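You operate a simulated robot arm through the tools that you are given. There is no shell and no other tool. Be economical: measure what you need, move in short steps, check, and stop when the job is done.

Carry out the task below with a simulated two-armed robot. There is one attempt and no reset: what you move stays moved.

TASK
Close the cream engine's oil line with short pipes whose threads match and prime it.
Fine: stubs toward the cooler; pump the black plunger till the cooler's glass is full, spilling nothing; the other pipes stay on the bench.

The check looks at the end state, three seconds after you hand in, the way a careful person would. Anything else that was tipped, shoved, dropped, spilled or broken makes it a failure.

THE ROBOT
Two 7-joint arms with fingered hands on one trunk, on a base that drives. Base frame: it is fixed to the floor where the robot stands at the start and does not move with it; the origin is under the middle of the robot, x ahead of it, y to its left, z up. Units: m, degrees, N and s.
The left shoulder is at the start at [0.034, 0.092, 1.16], the right one opposite. With the tool pointing down near the work surface each hand reaches from about 0.3 to 0.56 m from the robot's upright axis, wherever it stands, measured 20 degrees to its own side. Places, roughly: cream pump [0.5, 0.6, 0.9]; grey cooler [0.5, -0.2, 0.9]. Payload 2.1 kg a hand.
The TCP of each hand is the grasp point between the finger pads, 0.02 m short of the fingertips. In the tool frame z runs along the fingers and y along their closing line. The gripper opens to 0.068 m. The gripper's body begins 0.023 m behind the TCP. The gripper is a hand of 5 fingers: y runs from the thumb to the fingers, the wrist lies at [-0.01, -0.079, -0.131] in the tool frame, and closing takes about 1.5 s.
Orientation is told as [roll, pitch, yaw] about the base's x, y, z axes, in that order, counted from this pose: with the fingers straight down and the wrist toward the robot, the tool's x, y and z point along [0, 1, 0], [1, 0, 0] and [0, 0, -1] of the base frame.

THE INTERFACE
- The arms move only by the tool move_arm. It takes "left_plan", "right_plan" or both (then of equal length, played together; a hand with none holds still); each is a list of rows, each a list of 6 numbers: the shift along the tool's x, y, z in cm, then the turn, a rotation vector about the tool's x, y, z in degrees. In form: [[x, y, z, rx, ry, rz], ...]. A call has 1 to 8 rows; each row is the pose to reach, as a shift and turn from the pose commanded when the call began, along the tool's axes at that moment. "left_gripper" and "right_gripper" are, for a hand that has rows, the opening in per cent of the stroke, from 0 (shut) to 100 (fully open), set as the call begins (left out, the last holds). A row lasts 0.2 s, in which the tool goes at most 0.05 m and 8.6 degrees; a call with a longer step from one row to the next is refused whole, and so is a gripper value outside its range. A pose out of reach is approached as far as the arm can. The call stops where the force on the tool passes 40 N (or 10 N more than at its start, if that is more) or the arm is blocked; 0.2 s more then pass. Each finger travels about 0.153 m/s and halts on what it meets, pressing with about 32 N; the grip force reading is that of the motor and also rises with nothing between the fingers. The clock runs only during rows and for 0.2 s after the last one: add rows that repeat a pose to give the fingers time. The reply holds the time, the measured pose of the TCP, the force on the tool along the base axes, the opening and the grip force, in the units named above and with some noise, with the torque about the TCP (base axes, N m) and any sound that the robot's microphone picked up.
- Cameras (640 x 400 px; columns grow to the right, rows downward): "scene" is now at [0.1126, 0.0065, 1.3175]; the picture's right is [0.20, -0.98, 0.00], its down [-0.45, -0.09, -0.89] and it looks along [0.87, 0.18, -0.46] (base axes); focal length 214 px, centre (320, 200). "left" rides on the left gripper at [-0.054, -0.058, -0.072] in its tool frame; the picture's right is [-0.57, -0.39, 0.73], its down [0.73, -0.64, 0.23] and it looks along [0.38, 0.66, 0.65] (tool axes); focal length 226 px, centre (320, 200). "right" rides on the right gripper at [0.054, -0.058, -0.072] in its tool frame; the picture's right is [-0.57, 0.39, -0.73], its down [-0.73, -0.64, 0.23] and it looks along [-0.38, 0.66, 0.65] (tool axes); focal length 226 px, centre (320, 200). There is no depth. A picture from a camera that has moved, and an enlarged one, comes with that camera's place and axes in the base frame and with its lens. The place of the scene camera against the robot may be out by one fixed shift of up to 0.025 m in any direction.
- get_image(camera): a new picture of that camera. The clock stands still meanwhile.
- lift_body(by): slides the trunk up (or, below 0, down) by that many m; the arms and the scene camera ride with it, the base frame stays. It gives what a move gives, with no picture.
- steer(legs): drives the robot by 1 to 6 legs, each [ahead, left, turn to the left] in m, m and degrees, along the robot's own axes; the way and the turn of a leg run together, so that a leg with both is an arc; at most 1.5 m and 180 degrees a leg. The arms and the cameras ride along, it lands a little off, and it stops where it bumps. It gives what a move gives.
- hand_shape(shape, hand): the hand has 5 fingers and takes this shape, open, in about a second: jaw (thumb against the fingers, like two jaws); tri (thumb and two fingers); tip (a fingertip pinch); poke (one finger out to press); point (the index stretched); flat (the hand flat); cup (the hand cupped); fist (a fist). The gripper value then closes the fingers along that shape, each until it touches; the sizes above hold for jaw. It gives what a move gives, with no picture.
- turn_head(pan, tilt): turns the head with the scene camera to pan (to the left, within 86 degrees either way) and tilt (down, from -29 to 69), counted from straight ahead of the robot. It gives what a move gives.
- inspect(camera, box): a new picture of the part [left, top, right, bottom] of that camera's present view, enlarged. The clock stands still meanwhile.
- finish_job(): hands the job in; it is judged then, once.

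Work in short steps. Places have to be worked out from the pictures, the camera data and where the tool is seen: move nearer, look again, correct. Check each grasp and each placing, and mend what went wrong. You have 120 turns and 88 pictures in all, those below and enlarged ones among them. Open the grippers and draw the arms clear of the work before you hand the job in, unless the task says otherwise; then end with one line.

The tools are called as a command line: name --argument value ..., lists and objects as JSON in quotes. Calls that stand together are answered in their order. move_arm: Moves the arms, as the interface text tells. Its arguments: {"type":"object","properties":{"left_plan":{"type":"array","items":{"type":"array","items":{"type":"number"}}},"left_gripper":{"type":"number"},"right_plan":{"type":"array","items":{"type":"array","items":{"type":"number"}}},"right_gripper":{"type":"number"}},"required":[]} The other tools are called the same way: lift_body (by) slides the trunk up or down; hand_shape (shape, hand) gives the hand a shape; steer (legs) drives the base; turn_head (pan, tilt) turns the head that bears the scene camera; get_image (camera) takes a picture; inspect (camera, box) takes an enlarged picture of a part of a camera's view; finish_job () hands the job in.

At the start:

```text
t: 0.0
left_position: [0.2534, 0.2762, 1.1637]
left_tcp_rot: [-0.1, 0.0, -0.1]
left_ft_force: [-0.6, 0.4, 0.9]
left_moment: [0.0, 0.01, 0.03]
left_grip_width: 0.0678
left_grip_force: 0.0
left_shape: jaw
right_position: [0.2996, 0.0157, 1.2321]
right_tcp_rot: [0.0, -0.1, 0.1]
right_ft_force: [0.1, 0.1, 0.3]
right_moment: [-0.01, -0.04, -0.03]
right_grip_width: 0.0678
right_grip_force: 0.1
right_shape: jaw
trunk travel left (down, up): [-0.4, 0.504]
robot x, y, heading: [-0.0017, 0.0011, 0.1]
head pan, tilt: [11.7, 27.5]
```

scene: 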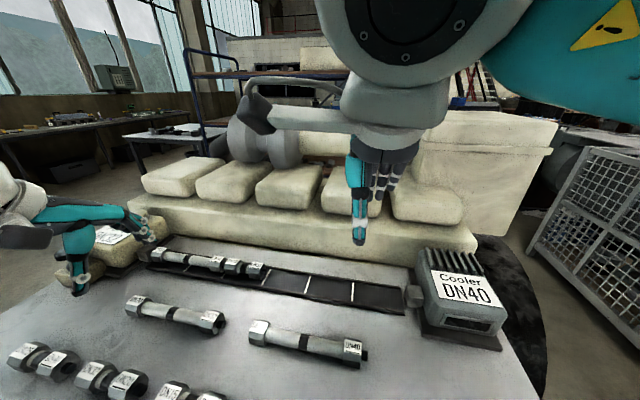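
right: 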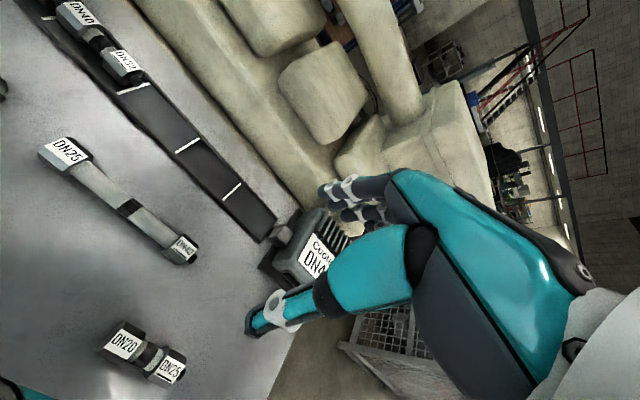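
left: 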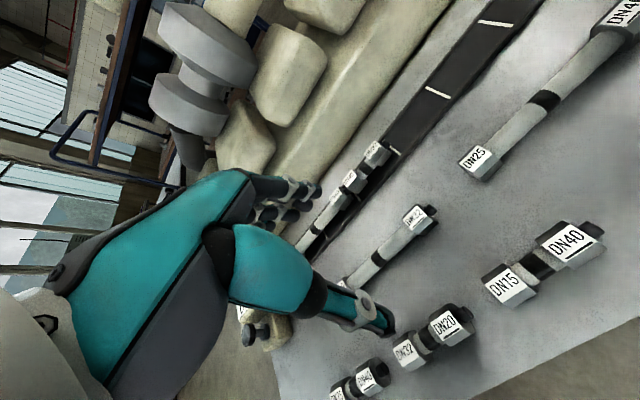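

The view shows a channel with slots between pump and cooler and several labelled pipes. I'll look closer at the bench first.

inspect --camera "scene" --box '[0, 200, 270, 400]'

inspect --camera "scene" --box '[230, 230, 520, 400]'

turn_head --pan 15 --tilt 60

```text
2.00 times, centred on (135, 300) of scene
camera zoom: at [0.1126, 0.0065, 1.3175], right [0.2, -0.98, 0.0], down [-0.45, -0.09, -0.89], along [0.87, 0.18, -0.46], focal length 429 px, centre (690, 0)
```

zoom: 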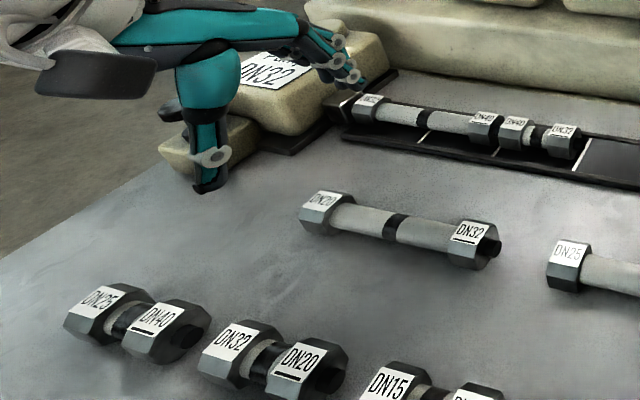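

```text
2.21 times, centred on (375, 315) of scene
camera zoom: at [0.1126, 0.0065, 1.3175], right [0.2, -0.98, 0.0], down [-0.45, -0.09, -0.89], along [0.87, 0.18, -0.46], focal length 473 px, centre (199, -54)
```

zoom: 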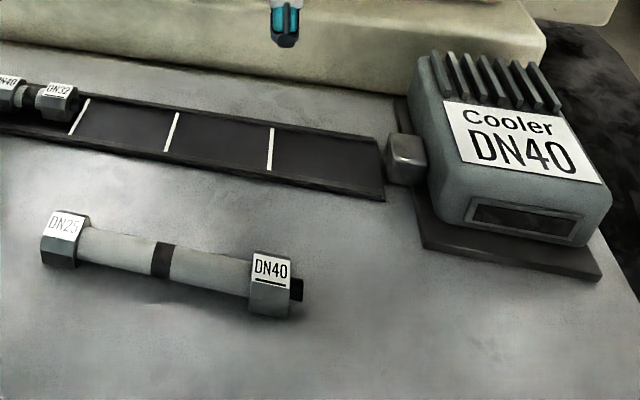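

```text
t: 1.0
left_position: [0.2532, 0.2768, 1.1637]
left_tcp_rot: [0.0, -0.1, -0.1]
left_ft_force: [0.4, -0.2, 0.0]
left_moment: [-0.01, -0.03, -0.01]
left_grip_width: 0.0677
left_grip_force: 0.0
left_shape: jaw
right_position: [0.2986, 0.0164, 1.2328]
right_tcp_rot: [0.0, 0.0, 0.0]
right_ft_force: [-0.1, 0.0, -0.2]
right_moment: [0.01, -0.02, 0.02]
right_grip_width: 0.0678
right_grip_force: 0.0
right_shape: jaw
trunk travel left (down, up): [-0.4, 0.504]
robot x, y, heading: [0.0005, -0.0001, 0.1]
head pan, tilt: [15.0, 60.0]
```

Line so far: DN32→40, 40→32, then three empty cells to cooler DN40. I look at the near bench for the short pipes.

get_image --camera "scene"

inspect --camera "right" --box '[0, 0, 320, 400]'

inspect --camera "left" --box '[300, 140, 640, 400]'

```text
82 pictures are left
camera scene: at [0.0875, 0.0053, 1.2715], right [0.26, -0.97, 0.0], down [-0.84, -0.22, -0.5], along [0.48, 0.13, -0.87], focal length 214 px, centre (320, 200)
```

scene: 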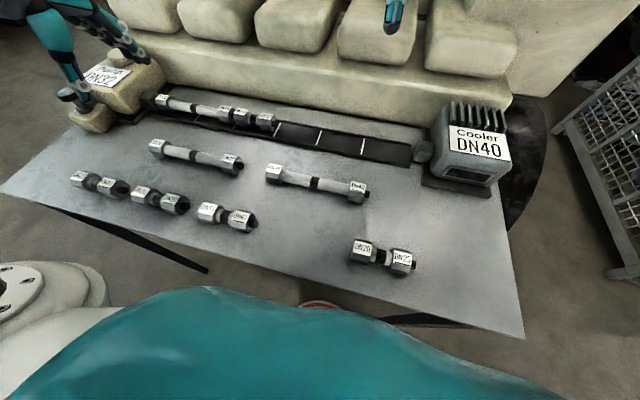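

```text
1.00 times, centred on (160, 200) of right
camera zoom: at [0.2408, 0.0708, 1.3045], right [0.39, -0.57, 0.73], down [-0.64, -0.73, -0.23], along [0.66, -0.38, -0.65], focal length 226 px, centre (480, 200)
```

zoom: 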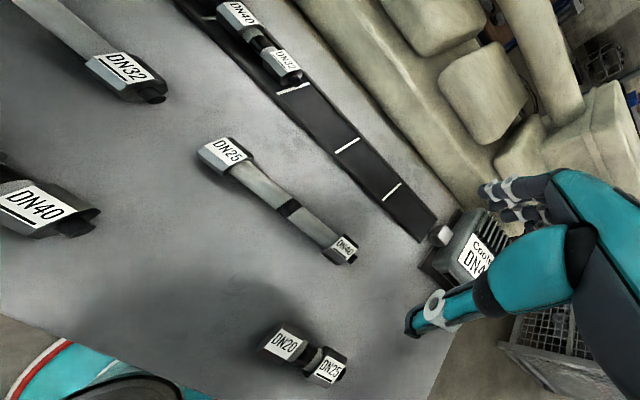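

```text
1.54 times, centred on (470, 270) of left
camera zoom: at [0.195, 0.2218, 1.2365], right [-0.39, -0.57, -0.73], down [-0.64, 0.73, -0.23], along [0.66, 0.38, -0.65], focal length 348 px, centre (89, 92)
```

zoom: 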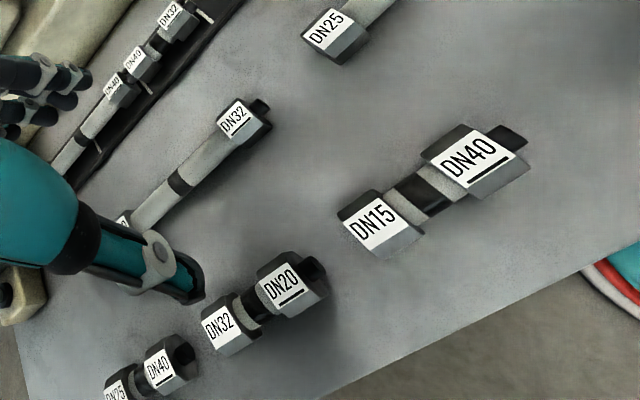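

All three needed shorts (32→20, 20→25, 25→40) already have stubs to the right. Rough places: pipes in a row at x≈0.21 (y≈0.495, 0.357, −0.07), cells at x≈0.455 with edges y≈0.216, 0.103, −0.001, −0.11. I zoom in on channel, the pump and the cooler.

inspect --camera "scene" --box '[220, 90, 440, 190]'

inspect --camera "scene" --box '[50, 50, 290, 150]'

inspect --camera "scene" --box '[400, 90, 560, 190]'

```text
2.91 times, centred on (330, 140) of scene
camera zoom: at [0.0875, 0.0053, 1.2715], right [0.26, -0.97, 0.0], down [-0.84, -0.22, -0.5], along [0.48, 0.13, -0.87], focal length 624 px, centre (291, 374)
```

zoom: 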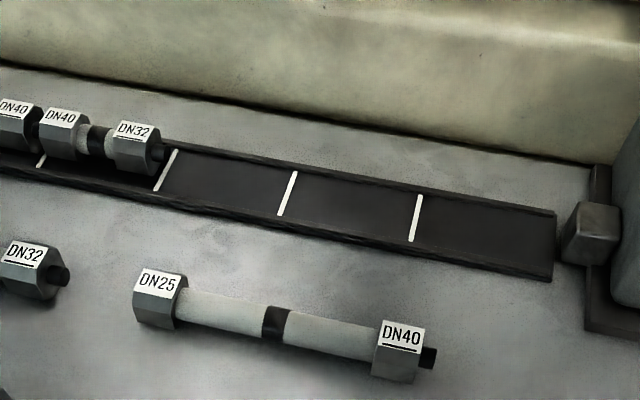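

```text
2.67 times, centred on (170, 100) of scene
camera zoom: at [0.0875, 0.0053, 1.2715], right [0.26, -0.97, 0.0], down [-0.84, -0.22, -0.5], along [0.48, 0.13, -0.87], focal length 572 px, centre (720, 467)
```

zoom: 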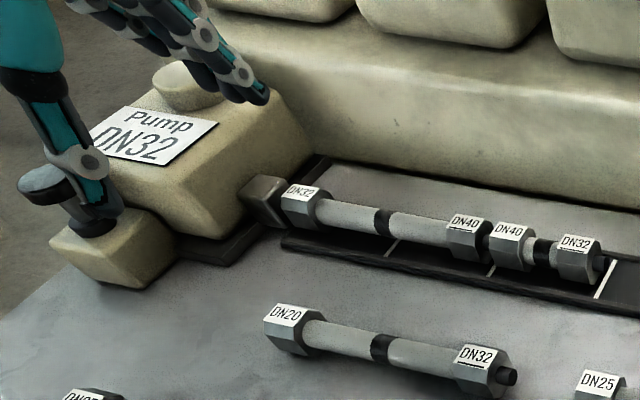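

```text
4.00 times, centred on (480, 140) of scene
camera zoom: at [0.0875, 0.0053, 1.2715], right [0.26, -0.97, 0.0], down [-0.84, -0.22, -0.5], along [0.48, 0.13, -0.87], focal length 858 px, centre (-320, 440)
```

zoom: 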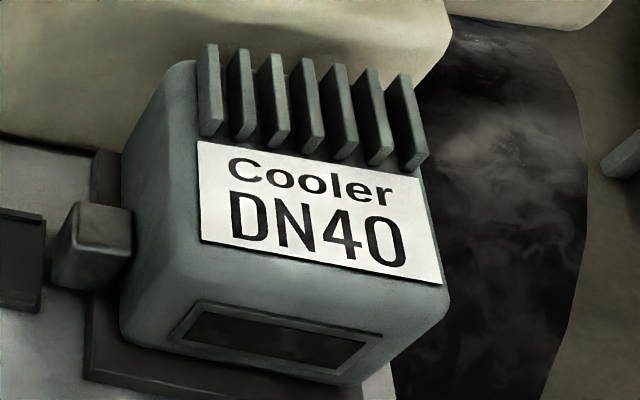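

The stub reaches just to the next line, so each short pipe simply drops into its cell. I drive back-left so that the left hand can pick 32→20 and the right hand 20→25 from one stand.

steer --legs '[[-0.13, 0.145, 0]]'

get_image --camera "left"

get_image --camera "right"

get_image --camera "scene"

```text
t: 2.5
left_position: [0.1243, 0.4204, 1.1638]
left_tcp_rot: [0.0, 0.0, -0.1]
left_ft_force: [-0.3, -0.2, -0.3]
left_moment: [0.02, -0.01, 0.02]
left_grip_width: 0.0676
left_grip_force: 0.1
left_shape: jaw
right_position: [0.1684, 0.1592, 1.2312]
right_tcp_rot: [0.0, 0.0, -0.2]
right_ft_force: [-0.7, 0.2, -0.2]
right_moment: [-0.01, 0.0, 0.01]
right_grip_width: 0.0676
right_grip_force: 0.0
right_shape: jaw
trunk travel left (down, up): [-0.4, 0.504]
robot x, y, heading: [-0.1282, 0.1395, 0.0]
head pan, tilt: [15.0, 60.0]
```

```text
76 pictures are left
camera left: at [0.0654, 0.3652, 1.2365], right [-0.39, -0.57, -0.73], down [-0.64, 0.73, -0.23], along [0.66, 0.38, -0.65], focal length 226 px, centre (320, 200)
```

left: 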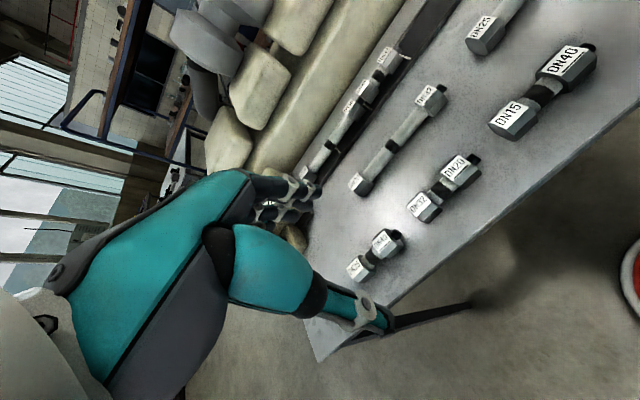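

```text
75 pictures are left
camera right: at [0.111, 0.2141, 1.3045], right [0.39, -0.57, 0.73], down [-0.64, -0.73, -0.23], along [0.66, -0.38, -0.65], focal length 226 px, centre (320, 200)
```

right: 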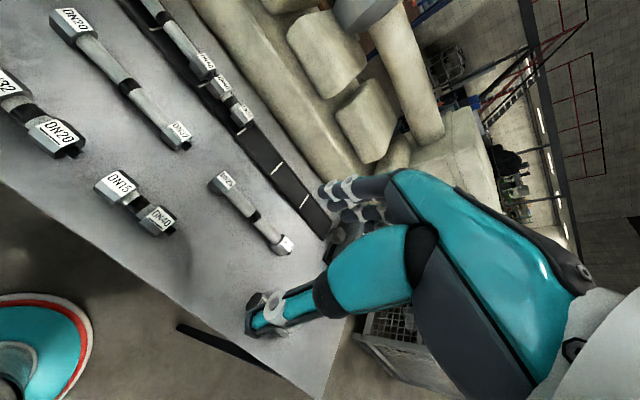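

```text
74 pictures are left
camera scene: at [-0.0424, 0.1488, 1.2714], right [0.26, -0.97, 0.0], down [-0.84, -0.22, -0.5], along [0.48, 0.13, -0.87], focal length 214 px, centre (320, 200)
```

scene: 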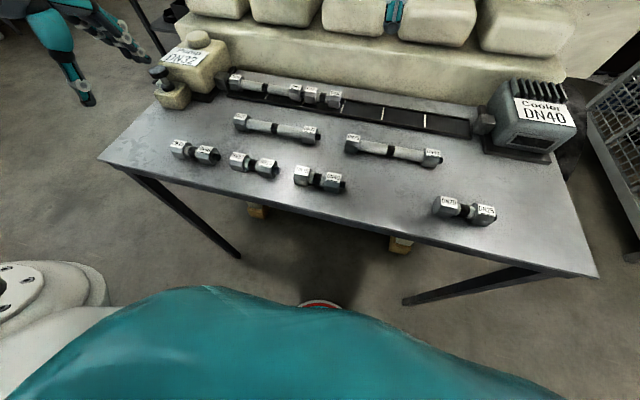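

Hand cameras vs scene camera agree within ~1.5 cm: 32→20 at ≈(0.213, 0.374), 20→25 at ≈(0.218, −0.054). I move both hands above them at z≈1.02.

move_arm --left_plan '[[-0.7, 1.3, 2, 0, 0, 0], [-1.3, 2.6, 4, 0, 0, 0], [-2, 3.9, 6, 0, 0, 0], [-2.7, 5.2, 8, 0, 0, 0], [-3.3, 6.5, 10, 0, 0, 0], [-4, 7.7, 12.2, 0, 0, 0], [-4.6, 8.9, 14.4, 0, 0, 0], [-4.6, 8.9, 14.4, 0, 0, 0]]' --right_plan '[[-3, 0.7, 3, 0, 0, 0], [-6, 1.4, 6, 0, 0, 0], [-9, 2.1, 9, 0, 0, 0], [-12, 2.8, 12, 0, 0, 0], [-15, 3.5, 15, 0, 0, 0], [-18, 4.2, 18, 0, 0, 0], [-21.3, 5, 21.1, 0, 0, 0], [-21.3, 5, 21.1, 0, 0, 0]]'

get_image --camera "left"

get_image --camera "right"

```text
t: 4.3
left_position: [0.2126, 0.3719, 1.0194]
left_tcp_rot: [-0.1, 0.0, 0.0]
left_ft_force: [0.0, -0.7, 0.0]
left_moment: [-0.02, 0.0, 0.02]
left_grip_width: 0.0678
left_grip_force: 0.1
left_shape: jaw
right_position: [0.2191, -0.0535, 1.0217]
right_tcp_rot: [0.0, 0.1, -0.1]
right_ft_force: [0.3, -0.4, 0.1]
right_moment: [-0.01, -0.02, -0.02]
right_grip_width: 0.0679
right_grip_force: 0.0
right_shape: jaw
trunk travel left (down, up): [-0.4, 0.504]
robot x, y, heading: [-0.1274, 0.1426, -0.1]
head pan, tilt: [15.0, 60.0]
```

```text
73 pictures are left
camera left: at [0.1556, 0.3182, 1.0929], right [-0.39, -0.57, -0.73], down [-0.64, 0.73, -0.23], along [0.66, 0.38, -0.65], focal length 226 px, centre (320, 200)
```

left: 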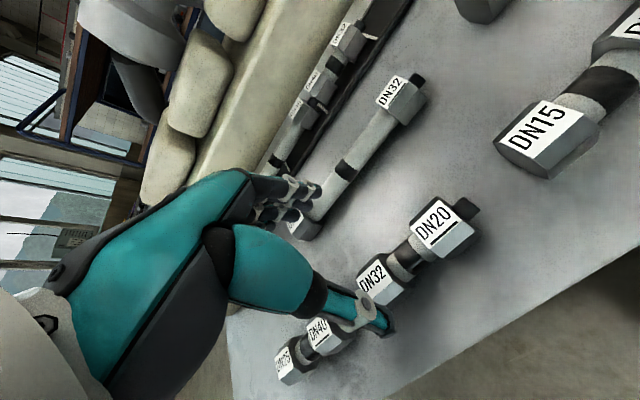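

```text
72 pictures are left
camera right: at [0.1616, 0.0003, 1.0931], right [0.39, -0.57, 0.73], down [-0.64, -0.73, -0.23], along [0.66, -0.38, -0.65], focal length 226 px, centre (320, 200)
```

right: 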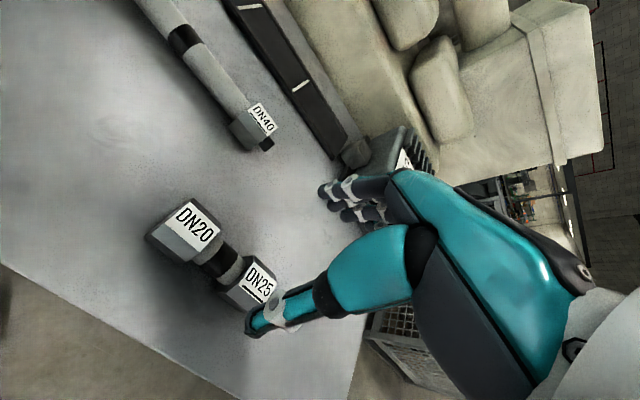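

Refined centres: 32→20 ≈(0.217,0.375), 20→25 ≈(0.214,−0.054). Descend to z≈0.965 and look again.

move_arm --left_plan '[[0.1, 0.2, 2, 0, 0, 0], [0.3, 0.4, 4, 0, 0, 0], [0.3, 0.4, 5.5, 0, 0, 0], [0.3, 0.4, 5.5, 0, 0, 0]]' --right_plan '[[0, -0.2, 2, 0, 0, 0], [0, -0.5, 4, 0, 0, 0], [0, -0.5, 5.5, 0, 0, 0], [0, -0.5, 5.5, 0, 0, 0]]'

get_image --camera "left"

get_image --camera "right"

```text
t: 5.3
left_position: [0.2164, 0.3757, 0.9644]
left_tcp_rot: [0.0, 0.0, -0.1]
left_ft_force: [0.3, 0.0, 0.2]
left_moment: [0.01, 0.03, -0.02]
left_grip_width: 0.0679
left_grip_force: 0.1
left_shape: jaw
right_position: [0.2141, -0.0553, 0.966]
right_tcp_rot: [0.0, 0.0, -0.1]
right_ft_force: [0.6, 0.6, 0.7]
right_moment: [0.0, 0.01, 0.0]
right_grip_width: 0.0676
right_grip_force: 0.1
right_shape: jaw
trunk travel left (down, up): [-0.4, 0.504]
robot x, y, heading: [-0.1311, 0.1464, 0.1]
head pan, tilt: [15.0, 60.0]
```

```text
71 pictures are left
camera left: at [0.1591, 0.3212, 1.0365], right [-0.39, -0.57, -0.73], down [-0.64, 0.73, -0.23], along [0.66, 0.38, -0.65], focal length 226 px, centre (320, 200)
```

left: 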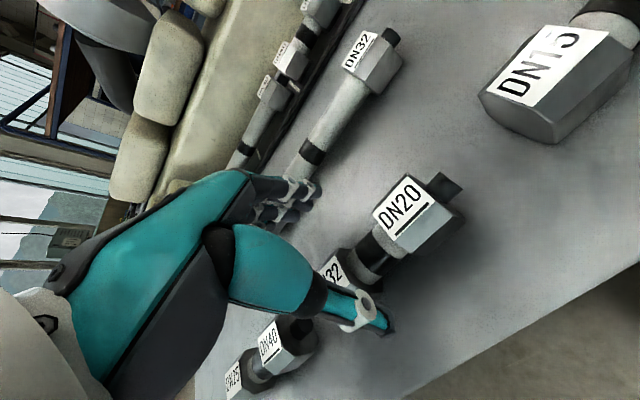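

```text
70 pictures are left
camera right: at [0.1556, -0.0001, 1.0379], right [0.39, -0.57, 0.73], down [-0.64, -0.73, -0.23], along [0.66, -0.38, -0.65], focal length 226 px, centre (320, 200)
```

right: 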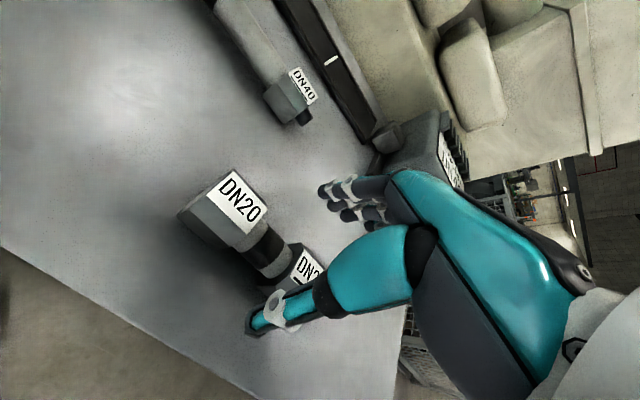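

Alignment is good (right needs −3 mm x, +3 mm y). Descend to z≈0.922 straddling the pipes.

move_arm --left_plan '[[0.05, 0, 1.5, 0, 0, 0], [0.05, 0, 3, 0, 0, 0], [0.05, 0, 4.2, 0, 0, 0], [0.05, 0, 4.2, 0, 0, 0]]' --right_plan '[[0.3, -0.3, 1.5, 0, 0, 0], [0.3, -0.3, 3, 0, 0, 0], [0.3, -0.3, 4.3, 0, 0, 0], [0.3, -0.3, 4.3, 0, 0, 0]]'

get_image --camera "left"

get_image --camera "right"

```text
t: 6.3
left_position: [0.2171, 0.3767, 0.9233]
left_tcp_rot: [0.1, 0.0, 0.0]
left_ft_force: [0.1, 0.7, 0.3]
left_moment: [0.0, -0.06, -0.02]
left_grip_width: 0.0679
left_grip_force: 0.0
left_shape: jaw
right_position: [0.2111, -0.0505, 0.9221]
right_tcp_rot: [0.2, 0.1, -0.1]
right_ft_force: [0.0, 0.2, 0.4]
right_moment: [0.0, 0.01, 0.0]
right_grip_width: 0.0679
right_grip_force: 0.1
right_shape: jaw
trunk travel left (down, up): [-0.4, 0.504]
robot x, y, heading: [-0.1271, 0.1445, 0.1]
head pan, tilt: [15.0, 60.0]
```

```text
69 pictures are left
camera left: at [0.1584, 0.3214, 0.995], right [-0.39, -0.57, -0.73], down [-0.64, 0.73, -0.23], along [0.66, 0.38, -0.65], focal length 226 px, centre (320, 200)
```

left: 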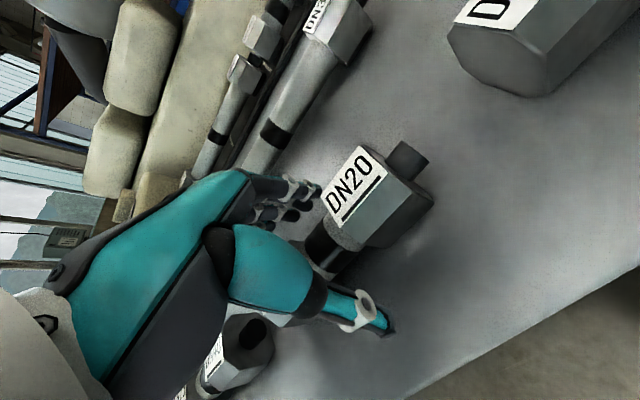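

```text
68 pictures are left
camera right: at [0.1527, 0.0032, 0.9949], right [0.39, -0.57, 0.73], down [-0.64, -0.73, -0.23], along [0.66, -0.38, -0.65], focal length 226 px, centre (320, 200)
```

right: 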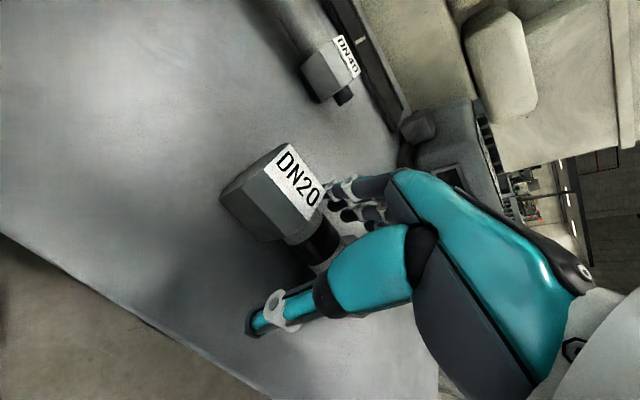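

Both straddle the pipes; close both hands.

move_arm --left_plan '[[0, 0, 0, 0, 0, 0], [0, 0, 0, 0, 0, 0], [0, 0, 0, 0, 0, 0], [0, 0, 0, 0, 0, 0], [0, 0, 0, 0, 0, 0], [0, 0, 0, 0, 0, 0], [0, 0, 0, 0, 0, 0], [0, 0, 0, 0, 0, 0]]' --right_plan '[[0, 0, 0, 0, 0, 0], [0, 0, 0, 0, 0, 0], [0, 0, 0, 0, 0, 0], [0, 0, 0, 0, 0, 0], [0, 0, 0, 0, 0, 0], [0, 0, 0, 0, 0, 0], [0, 0, 0, 0, 0, 0], [0, 0, 0, 0, 0, 0]]' --left_gripper 0 --right_gripper 0

get_image --camera "left"

get_image --camera "right"

```text
t: 8.2
left_position: [0.2159, 0.3755, 0.9217]
left_tcp_rot: [0.0, 0.0, -0.1]
left_ft_force: [0.1, 0.5, -1.6]
left_moment: [-0.02, -0.02, -0.04]
left_grip_width: 0.0164
left_grip_force: 31.7
left_shape: jaw
right_position: [0.2108, -0.0518, 0.9227]
right_tcp_rot: [0.1, 0.0, -0.1]
right_ft_force: [0.1, -0.2, -1.3]
right_moment: [-0.01, -0.01, 0.02]
right_grip_width: 0.0175
right_grip_force: 32.3
right_shape: jaw
trunk travel left (down, up): [-0.4, 0.504]
robot x, y, heading: [-0.1293, 0.1427, -0.4]
head pan, tilt: [15.0, 60.0]
```

```text
67 pictures are left
camera left: at [0.1586, 0.3214, 0.9951], right [-0.39, -0.57, -0.73], down [-0.64, 0.73, -0.23], along [0.66, 0.38, -0.65], focal length 226 px, centre (320, 200)
```

left: 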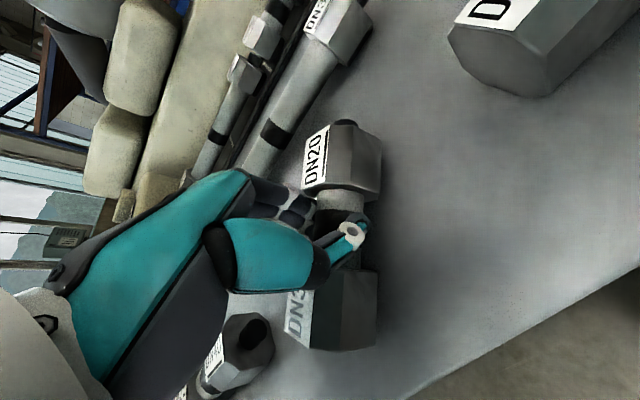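

```text
66 pictures are left
camera right: at [0.1528, 0.0031, 0.995], right [0.39, -0.57, 0.73], down [-0.64, -0.73, -0.23], along [0.66, -0.38, -0.65], focal length 226 px, centre (320, 200)
```

right: 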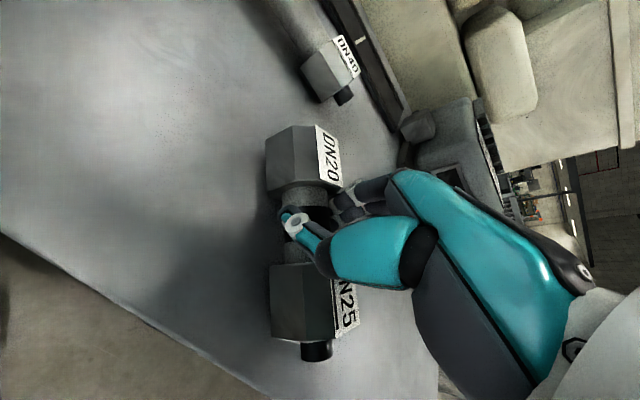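

Both are gripped on the band but the pipes swung about ±45° in the fingers (mirror-wise). I lift and counter-yaw each hand (left +47°, right −45° about tool z).

move_arm --left_plan '[[0, 0, -2, 0, 0, 0], [0, 0, -5, 0, 0, 0], [0, 0, -8, 0, 0, 8], [0, 0, -10, 0, 0, 16], [0, 0, -10, 0, 0, 24], [0, 0, -10, 0, 0, 32], [0, 0, -10, 0, 0, 40], [0, 0, -10, 0, 0, 47]]' --right_plan '[[0, 0, -2, 0, 0, 0], [0, 0, -5, 0, 0, 0], [0, 0, -8, 0, 0, -8], [0, 0, -10, 0, 0, -16], [0, 0, -10, 0, 0, -24], [0, 0, -10, 0, 0, -32], [0, 0, -10, 0, 0, -39], [0, 0, -10, 0, 0, -45]]'

get_image --camera "scene"

get_image --camera "left"

get_image --camera "right"

```text
t: 9.9
left_position: [0.2175, 0.3769, 1.0236]
left_tcp_rot: [0.0, 0.0, -47.2]
left_ft_force: [-0.1, -0.1, -2.5]
left_moment: [0.03, 0.02, -0.01]
left_grip_width: 0.0163
left_grip_force: 32.3
left_shape: jaw
right_position: [0.209, -0.0211, 1.024]
right_tcp_rot: [0.1, -0.9, 39.0]
right_ft_force: [-0.9, 0.5, -2.6]
right_moment: [-0.05, -0.01, 0.01]
right_grip_width: 0.0162
right_grip_force: 31.8
right_shape: jaw
right hand out of reach, approached as far as the arm can: row 7, 8
trunk travel left (down, up): [-0.4, 0.504]
robot x, y, heading: [-0.131, 0.1403, -0.0]
head pan, tilt: [15.0, 60.0]
```

```text
65 pictures are left
camera scene: at [-0.0417, 0.1489, 1.2714], right [0.26, -0.97, 0.0], down [-0.84, -0.22, -0.5], along [0.48, 0.13, -0.87], focal length 214 px, centre (320, 200)
```

scene: 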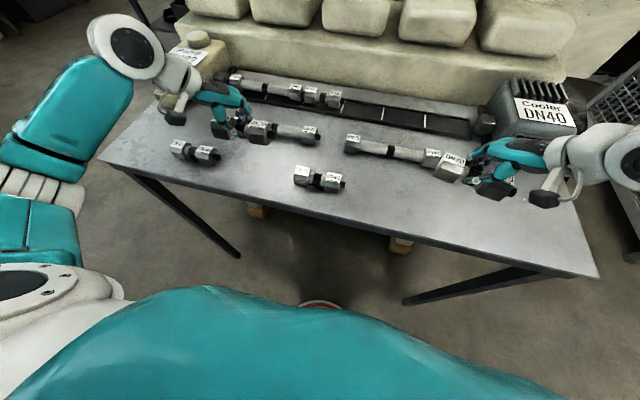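

```text
64 pictures are left
camera left: at [0.1378, 0.383, 1.0955], right [-0.68, -0.1, -0.73], down [0.1, 0.97, -0.23], along [0.73, -0.23, -0.65], focal length 226 px, centre (320, 200)
```

left: 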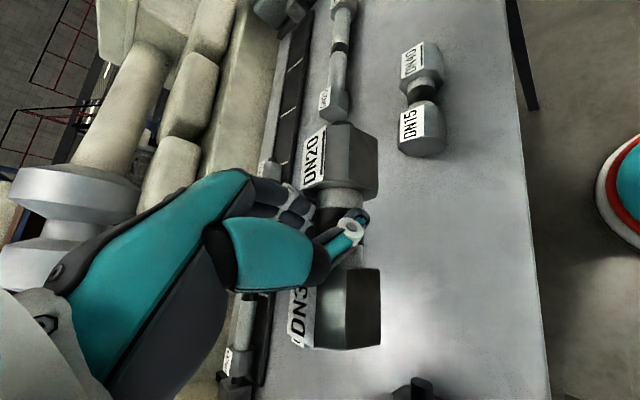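

```text
63 pictures are left
camera right: at [0.1287, -0.0156, 1.0956], right [0.65, -0.2, 0.73], down [-0.03, -0.97, -0.24], along [0.76, 0.13, -0.64], focal length 226 px, centre (320, 200)
```

right: 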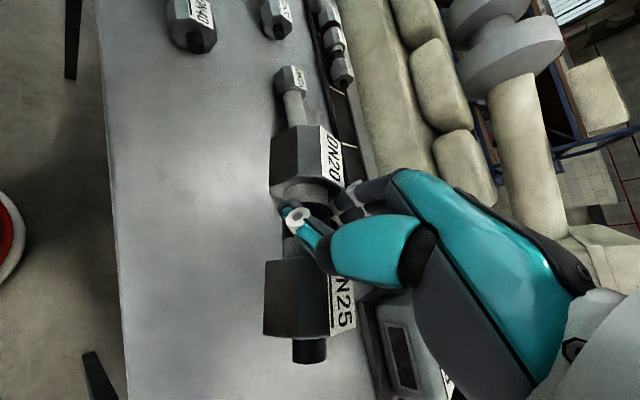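

The pipes now run along the line. I raise the right hand for cooler clearance, then drive forward to x≈0.

move_arm --right_plan '[[0, 0, -3, 0, 0, 0], [0, 0, -6, 0, 0, 0], [0, 0, -8, 0, 0, 0]]'

steer --legs '[[0.13, -0.12, 0]]'

turn_head --pan 15 --tilt 45

get_image --camera "scene"

get_image --camera "left"

```text
t: 10.8
left_position: [0.2172, 0.3764, 1.0231]
left_tcp_rot: [0.1, 0.0, -47.0]
left_ft_force: [-0.8, -0.8, -2.6]
left_moment: [0.06, -0.02, 0.02]
left_grip_width: 0.0161
left_grip_force: 31.8
left_shape: jaw
right_position: [0.2074, -0.0236, 1.1026]
right_tcp_rot: [0.1, -0.7, 39.0]
right_ft_force: [-0.4, 0.1, -2.2]
right_moment: [0.0, 0.03, 0.01]
right_grip_width: 0.016
right_grip_force: 31.7
right_shape: jaw
trunk travel left (down, up): [-0.4, 0.504]
robot x, y, heading: [-0.1286, 0.1429, -0.1]
head pan, tilt: [15.0, 60.0]
```

```text
t: 12.2
left_position: [0.3456, 0.2562, 1.0224]
left_tcp_rot: [0.0, 0.0, -47.2]
left_ft_force: [0.8, -0.6, -2.0]
left_moment: [0.02, -0.01, -0.01]
left_grip_width: 0.0161
left_grip_force: 32.1
left_shape: jaw
right_position: [0.335, -0.1437, 1.1027]
right_tcp_rot: [0.1, -0.7, 38.9]
right_ft_force: [0.9, 0.6, -2.4]
right_moment: [-0.01, 0.06, 0.01]
right_grip_width: 0.0157
right_grip_force: 31.4
right_shape: jaw
trunk travel left (down, up): [-0.4, 0.504]
robot x, y, heading: [0.0024, 0.0209, -0.0]
head pan, tilt: [15.0, 60.0]
```

```text
t: 13.0
left_position: [0.3458, 0.2562, 1.0234]
left_tcp_rot: [0.0, 0.0, -47.1]
left_ft_force: [0.2, -0.1, -1.4]
left_moment: [0.03, 0.03, 0.01]
left_grip_width: 0.0162
left_grip_force: 31.9
left_shape: jaw
right_position: [0.3352, -0.1433, 1.1024]
right_tcp_rot: [0.2, -0.6, 38.8]
right_ft_force: [0.3, -0.5, -2.1]
right_moment: [-0.07, 0.01, 0.0]
right_grip_width: 0.0159
right_grip_force: 31.7
right_shape: jaw
trunk travel left (down, up): [-0.4, 0.504]
robot x, y, heading: [0.0008, 0.0196, -0.3]
head pan, tilt: [15.0, 45.0]
```

```text
62 pictures are left
camera scene: at [0.1006, 0.0316, 1.2908], right [0.26, -0.97, 0.0], down [-0.68, -0.18, -0.71], along [0.68, 0.18, -0.71], focal length 214 px, centre (320, 200)
```

scene: 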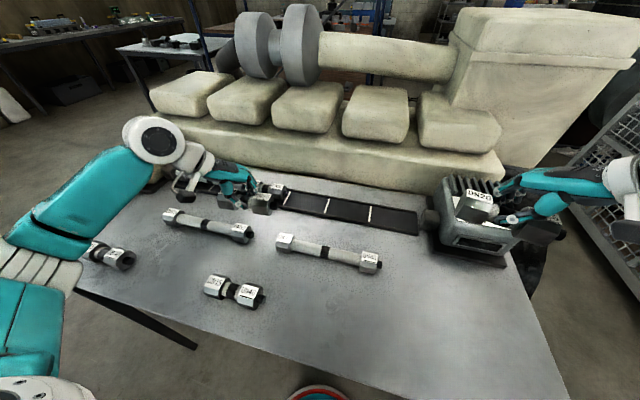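

```text
61 pictures are left
camera left: at [0.2663, 0.2616, 1.0956], right [-0.68, -0.1, -0.73], down [0.1, 0.97, -0.23], along [0.73, -0.23, -0.65], focal length 226 px, centre (320, 200)
```

left: 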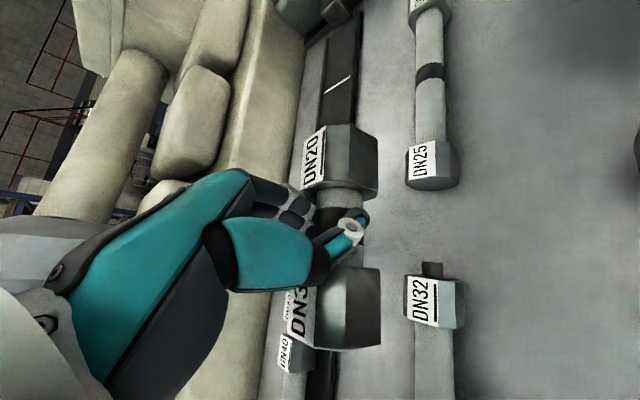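

Line 3 appears at ≈(0.473, 0.02). I take the right-hand view to measure the other lines.

get_image --camera "right"

inspect --camera "scene" --box '[240, 160, 460, 270]'

```text
60 pictures are left
camera right: at [0.255, -0.1385, 1.1736], right [0.65, -0.2, 0.73], down [-0.04, -0.97, -0.24], along [0.76, 0.13, -0.64], focal length 226 px, centre (320, 200)
```

right: 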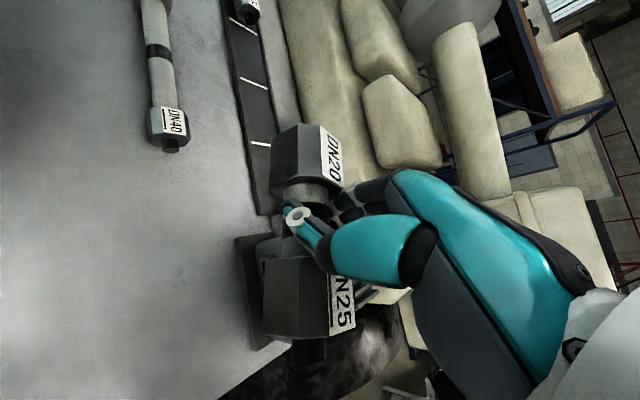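

```text
2.91 times, centred on (350, 215) of scene
camera zoom: at [0.1006, 0.0316, 1.2908], right [0.26, -0.97, 0.0], down [-0.68, -0.18, -0.71], along [0.68, 0.18, -0.71], focal length 624 px, centre (233, 156)
```

zoom: 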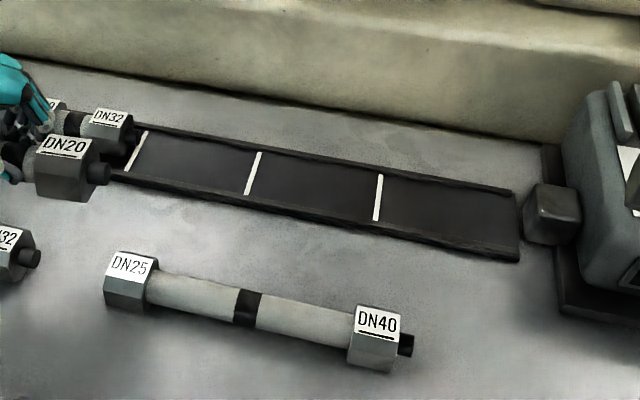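

Consistent estimates: lines at y≈0.231, 0.1235, 0.016, end −0.093; channel x≈0.472. I bring the left hand's pipe above cell 1 (TCP ≈0.482, 0.186), still high.

move_arm --left_plan '[[1, 2.9, 0, 0, 0, 0], [2, 5.8, 0.5, 0, 0, 0], [3.1, 8.7, 1, 0, 0, 0], [4.2, 11.6, 1.5, 0, 0, 0], [5.2, 14.4, 2, 0, 0, 0], [5.2, 14.4, 2, 0, 0, 0]]'

get_image --camera "left"

inspect --camera "scene" --box '[180, 140, 400, 270]'

get_image --camera "right"

```text
t: 14.4
left_position: [0.4817, 0.1829, 1.0059]
left_tcp_rot: [0.0, 0.0, -47.2]
left_ft_force: [0.3, 0.2, -2.7]
left_moment: [0.03, 0.0, -0.03]
left_grip_width: 0.0154
left_grip_force: 32.0
left_shape: jaw
right_position: [0.3356, -0.1449, 1.1021]
right_tcp_rot: [0.0, -0.8, 39.0]
right_ft_force: [0.4, 0.1, -2.3]
right_moment: [0.0, 0.01, 0.03]
right_grip_width: 0.0158
right_grip_force: 32.0
right_shape: jaw
trunk travel left (down, up): [-0.4, 0.504]
robot x, y, heading: [-0.0013, 0.0236, -0.2]
head pan, tilt: [15.0, 45.0]
```

```text
58 pictures are left
camera left: at [0.4028, 0.189, 1.0773], right [-0.68, -0.1, -0.73], down [0.1, 0.97, -0.23], along [0.73, -0.23, -0.65], focal length 226 px, centre (320, 200)
```

left: 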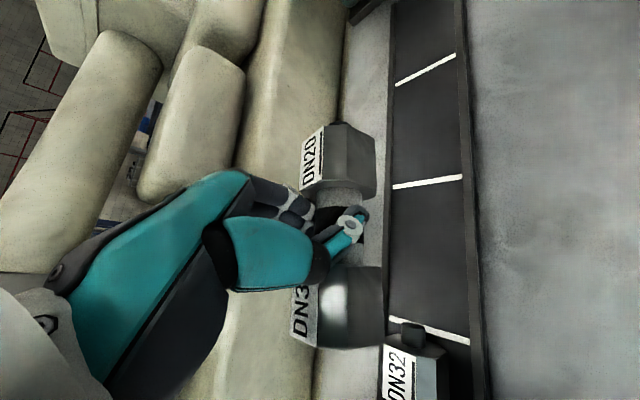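

```text
2.91 times, centred on (290, 205) of scene
camera zoom: at [0.1009, 0.0314, 1.2908], right [0.26, -0.97, 0.0], down [-0.68, -0.18, -0.71], along [0.68, 0.18, -0.71], focal length 624 px, centre (407, 186)
```

zoom: 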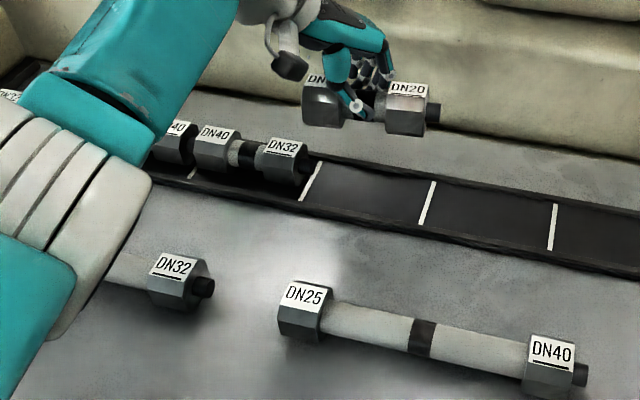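

```text
56 pictures are left
camera right: at [0.2552, -0.1386, 1.1735], right [0.65, -0.2, 0.73], down [-0.04, -0.97, -0.24], along [0.76, 0.13, -0.64], focal length 226 px, centre (320, 200)
```

right: 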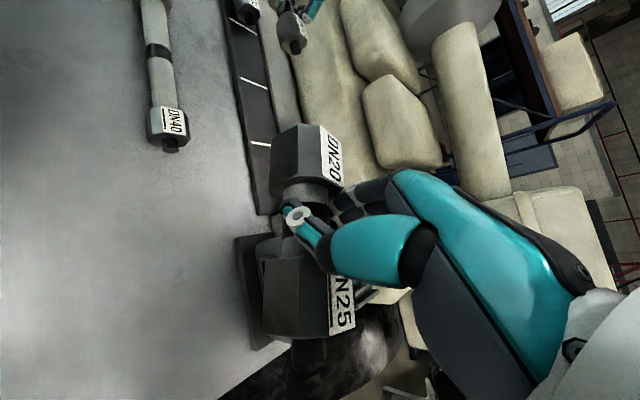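

Left view refines the lines: y = 0.233, 0.125, 0.017 and x≈0.475. I zoom on the existing joint to see whether a stub sits inside the next nut.

inspect --camera "scene" --box '[230, 170, 300, 215]'

inspect --camera "left" --box '[280, 300, 440, 400]'

```text
8.89 times, centred on (265, 192) of scene
camera zoom: at [0.1009, 0.0314, 1.2908], right [0.26, -0.97, 0.0], down [-0.68, -0.18, -0.71], along [0.68, 0.18, -0.71], focal length 1906 px, centre (809, 267)
```

zoom: 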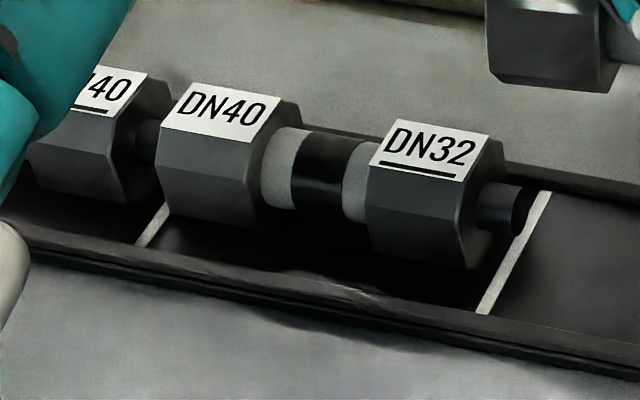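

```text
4.00 times, centred on (360, 350) of left
camera zoom: at [0.4028, 0.189, 1.0773], right [-0.68, -0.1, -0.73], down [0.1, 0.97, -0.23], along [0.73, -0.23, -0.65], focal length 904 px, centre (160, -400)
```

zoom: 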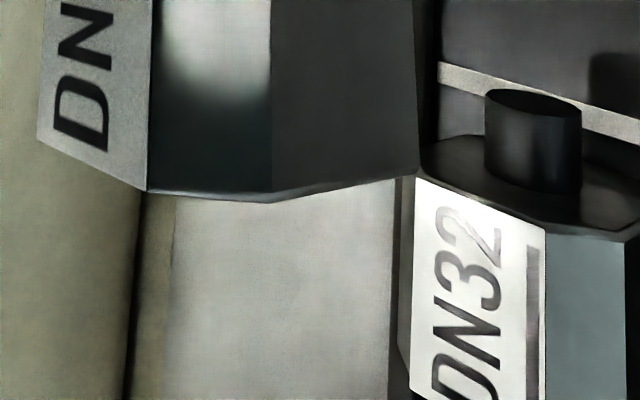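

Joints are butt-type: the stub end (y≈0.227) meets the next nut's face. I lower to just above the neighbour's top and re-measure at close range.

move_arm --left_plan '[[0.5, 0.2, 1.5, 0, 0, 0], [0.5, 0.2, 2.8, 0, 0, 0], [0.5, 0.2, 2.8, 0, 0, 0]]'

inspect --camera "scene" --box '[230, 150, 350, 225]'

get_image --camera "left"

```text
t: 15.2
left_position: [0.4863, 0.187, 0.9745]
left_tcp_rot: [0.0, -0.1, -47.2]
left_ft_force: [0.7, 0.1, -1.8]
left_moment: [-0.01, 0.03, 0.0]
left_grip_width: 0.0156
left_grip_force: 31.1
left_shape: jaw
right_position: [0.3347, -0.1442, 1.1027]
right_tcp_rot: [0.1, -0.7, 38.9]
right_ft_force: [-0.3, -0.2, -3.8]
right_moment: [-0.05, 0.03, 0.03]
right_grip_width: 0.0159
right_grip_force: 32.0
right_shape: jaw
trunk travel left (down, up): [-0.4, 0.504]
robot x, y, heading: [-0.0014, 0.0217, -0.2]
head pan, tilt: [15.0, 45.0]
```

```text
5.33 times, centred on (290, 188) of scene
camera zoom: at [0.1008, 0.0315, 1.2908], right [0.26, -0.97, 0.0], down [-0.68, -0.18, -0.71], along [0.68, 0.18, -0.71], focal length 1144 px, centre (480, 267)
```

zoom: 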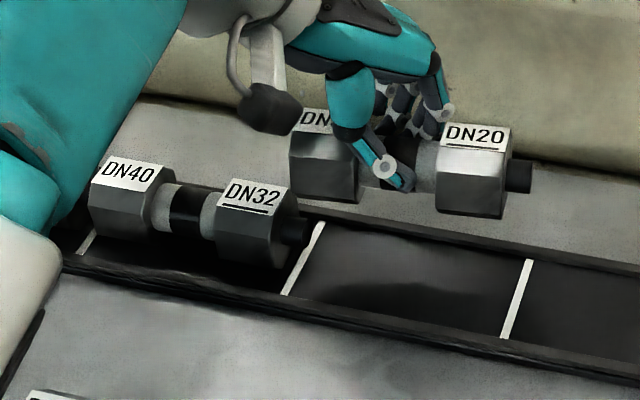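

```text
52 pictures are left
camera left: at [0.4074, 0.1932, 1.0481], right [-0.68, -0.1, -0.73], down [0.1, 0.97, -0.23], along [0.73, -0.23, -0.65], focal length 226 px, centre (320, 200)
```

left: 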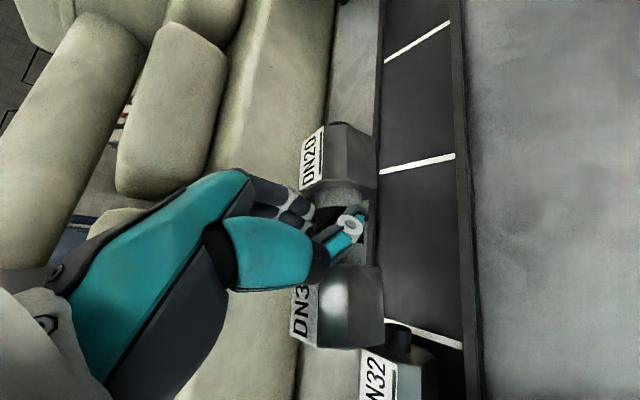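

The held pipe appears yawed ~+4° relative to the channel; I correct that and look again.

move_arm --left_plan '[[0, 0, 0.5, 0, 0, 2], [0, 0, 0.5, 0, 0, 4], [0, 0, 0.5, 0, 0, 4]]'

inspect --camera "scene" --box '[240, 155, 336, 215]'

inspect --camera "right" --box '[200, 0, 360, 100]'

```text
t: 16.0
left_position: [0.4861, 0.1866, 0.9709]
left_tcp_rot: [0.0, -0.1, -51.2]
left_ft_force: [0.1, -0.5, -2.3]
left_moment: [0.0, -0.02, 0.0]
left_grip_width: 0.0156
left_grip_force: 32.2
left_shape: jaw
right_position: [0.3345, -0.1452, 1.1034]
right_tcp_rot: [0.1, -0.7, 39.0]
right_ft_force: [0.1, -0.2, -2.7]
right_moment: [-0.05, 0.03, 0.0]
right_grip_width: 0.0155
right_grip_force: 31.8
right_shape: jaw
trunk travel left (down, up): [-0.4, 0.504]
robot x, y, heading: [-0.0008, 0.0254, -0.2]
head pan, tilt: [15.0, 45.0]
```

```text
6.67 times, centred on (288, 185) of scene
camera zoom: at [0.1008, 0.0315, 1.2908], right [0.26, -0.97, 0.0], down [-0.68, -0.18, -0.71], along [0.68, 0.18, -0.71], focal length 1430 px, centre (533, 300)
```

zoom: 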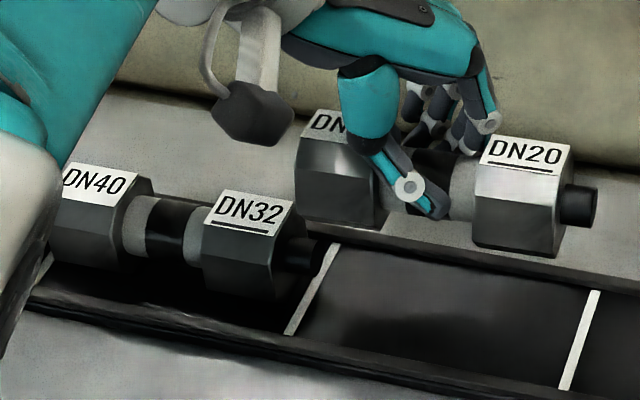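

```text
4.00 times, centred on (280, 50) of right
camera zoom: at [0.2552, -0.1386, 1.1735], right [0.65, -0.2, 0.73], down [-0.04, -0.97, -0.24], along [0.76, 0.13, -0.64], focal length 904 px, centre (480, 800)
```

zoom: 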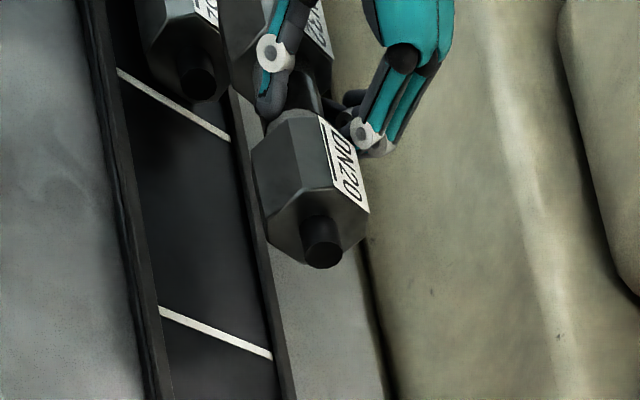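

Yaw is good now. Possible slight overlap with the neighbour's stub, so I shift −2 mm x, −4 mm y and lower to ~1 cm above seating.

move_arm --left_plan '[[-0.41, 0.19, 0.5, 0, 0, 0], [-0.41, 0.19, 2, 0, 0, 0], [-0.41, 0.19, 3.2, 0, 0, 0], [-0.41, 0.19, 3.2, 0, 0, 0]]'

inspect --camera "scene" --box '[240, 155, 336, 215]'

inspect --camera "right" --box '[200, 0, 360, 100]'

```text
t: 17.0
left_position: [0.4801, 0.1828, 0.9377]
left_tcp_rot: [-0.1, 0.1, -51.2]
left_ft_force: [-0.4, 0.3, -2.4]
left_moment: [0.04, 0.01, -0.03]
left_grip_width: 0.0154
left_grip_force: 32.2
left_shape: jaw
left hand out of reach, approached as far as the arm can: row 3, 4
right_position: [0.3354, -0.1442, 1.1017]
right_tcp_rot: [0.0, -0.7, 38.9]
right_ft_force: [0.1, -0.1, -2.6]
right_moment: [0.0, 0.02, -0.03]
right_grip_width: 0.016
right_grip_force: 31.5
right_shape: jaw
trunk travel left (down, up): [-0.4, 0.504]
robot x, y, heading: [-0.0028, 0.0202, -0.3]
head pan, tilt: [15.0, 45.0]
```

```text
6.67 times, centred on (288, 185) of scene
camera zoom: at [0.1008, 0.0315, 1.2908], right [0.26, -0.97, 0.0], down [-0.68, -0.18, -0.71], along [0.68, 0.18, -0.71], focal length 1430 px, centre (533, 300)
```

zoom: 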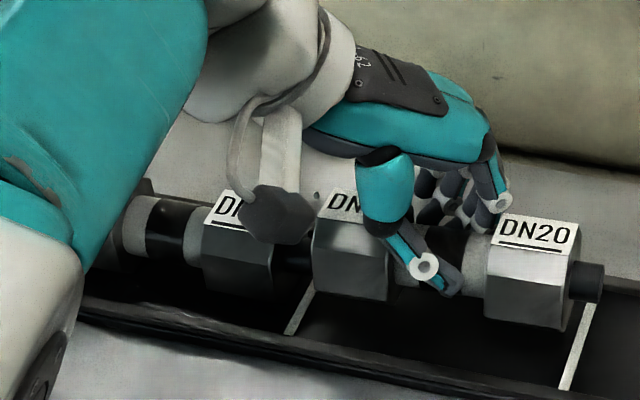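

```text
4.00 times, centred on (280, 50) of right
camera zoom: at [0.2551, -0.1385, 1.1735], right [0.65, -0.2, 0.73], down [-0.04, -0.97, -0.24], along [0.76, 0.13, -0.64], focal length 904 px, centre (480, 800)
```

zoom: 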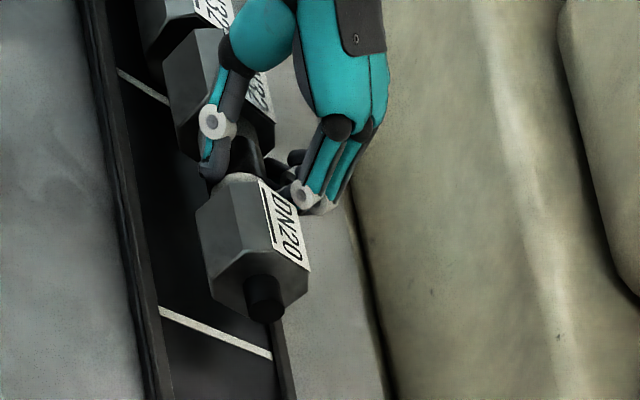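

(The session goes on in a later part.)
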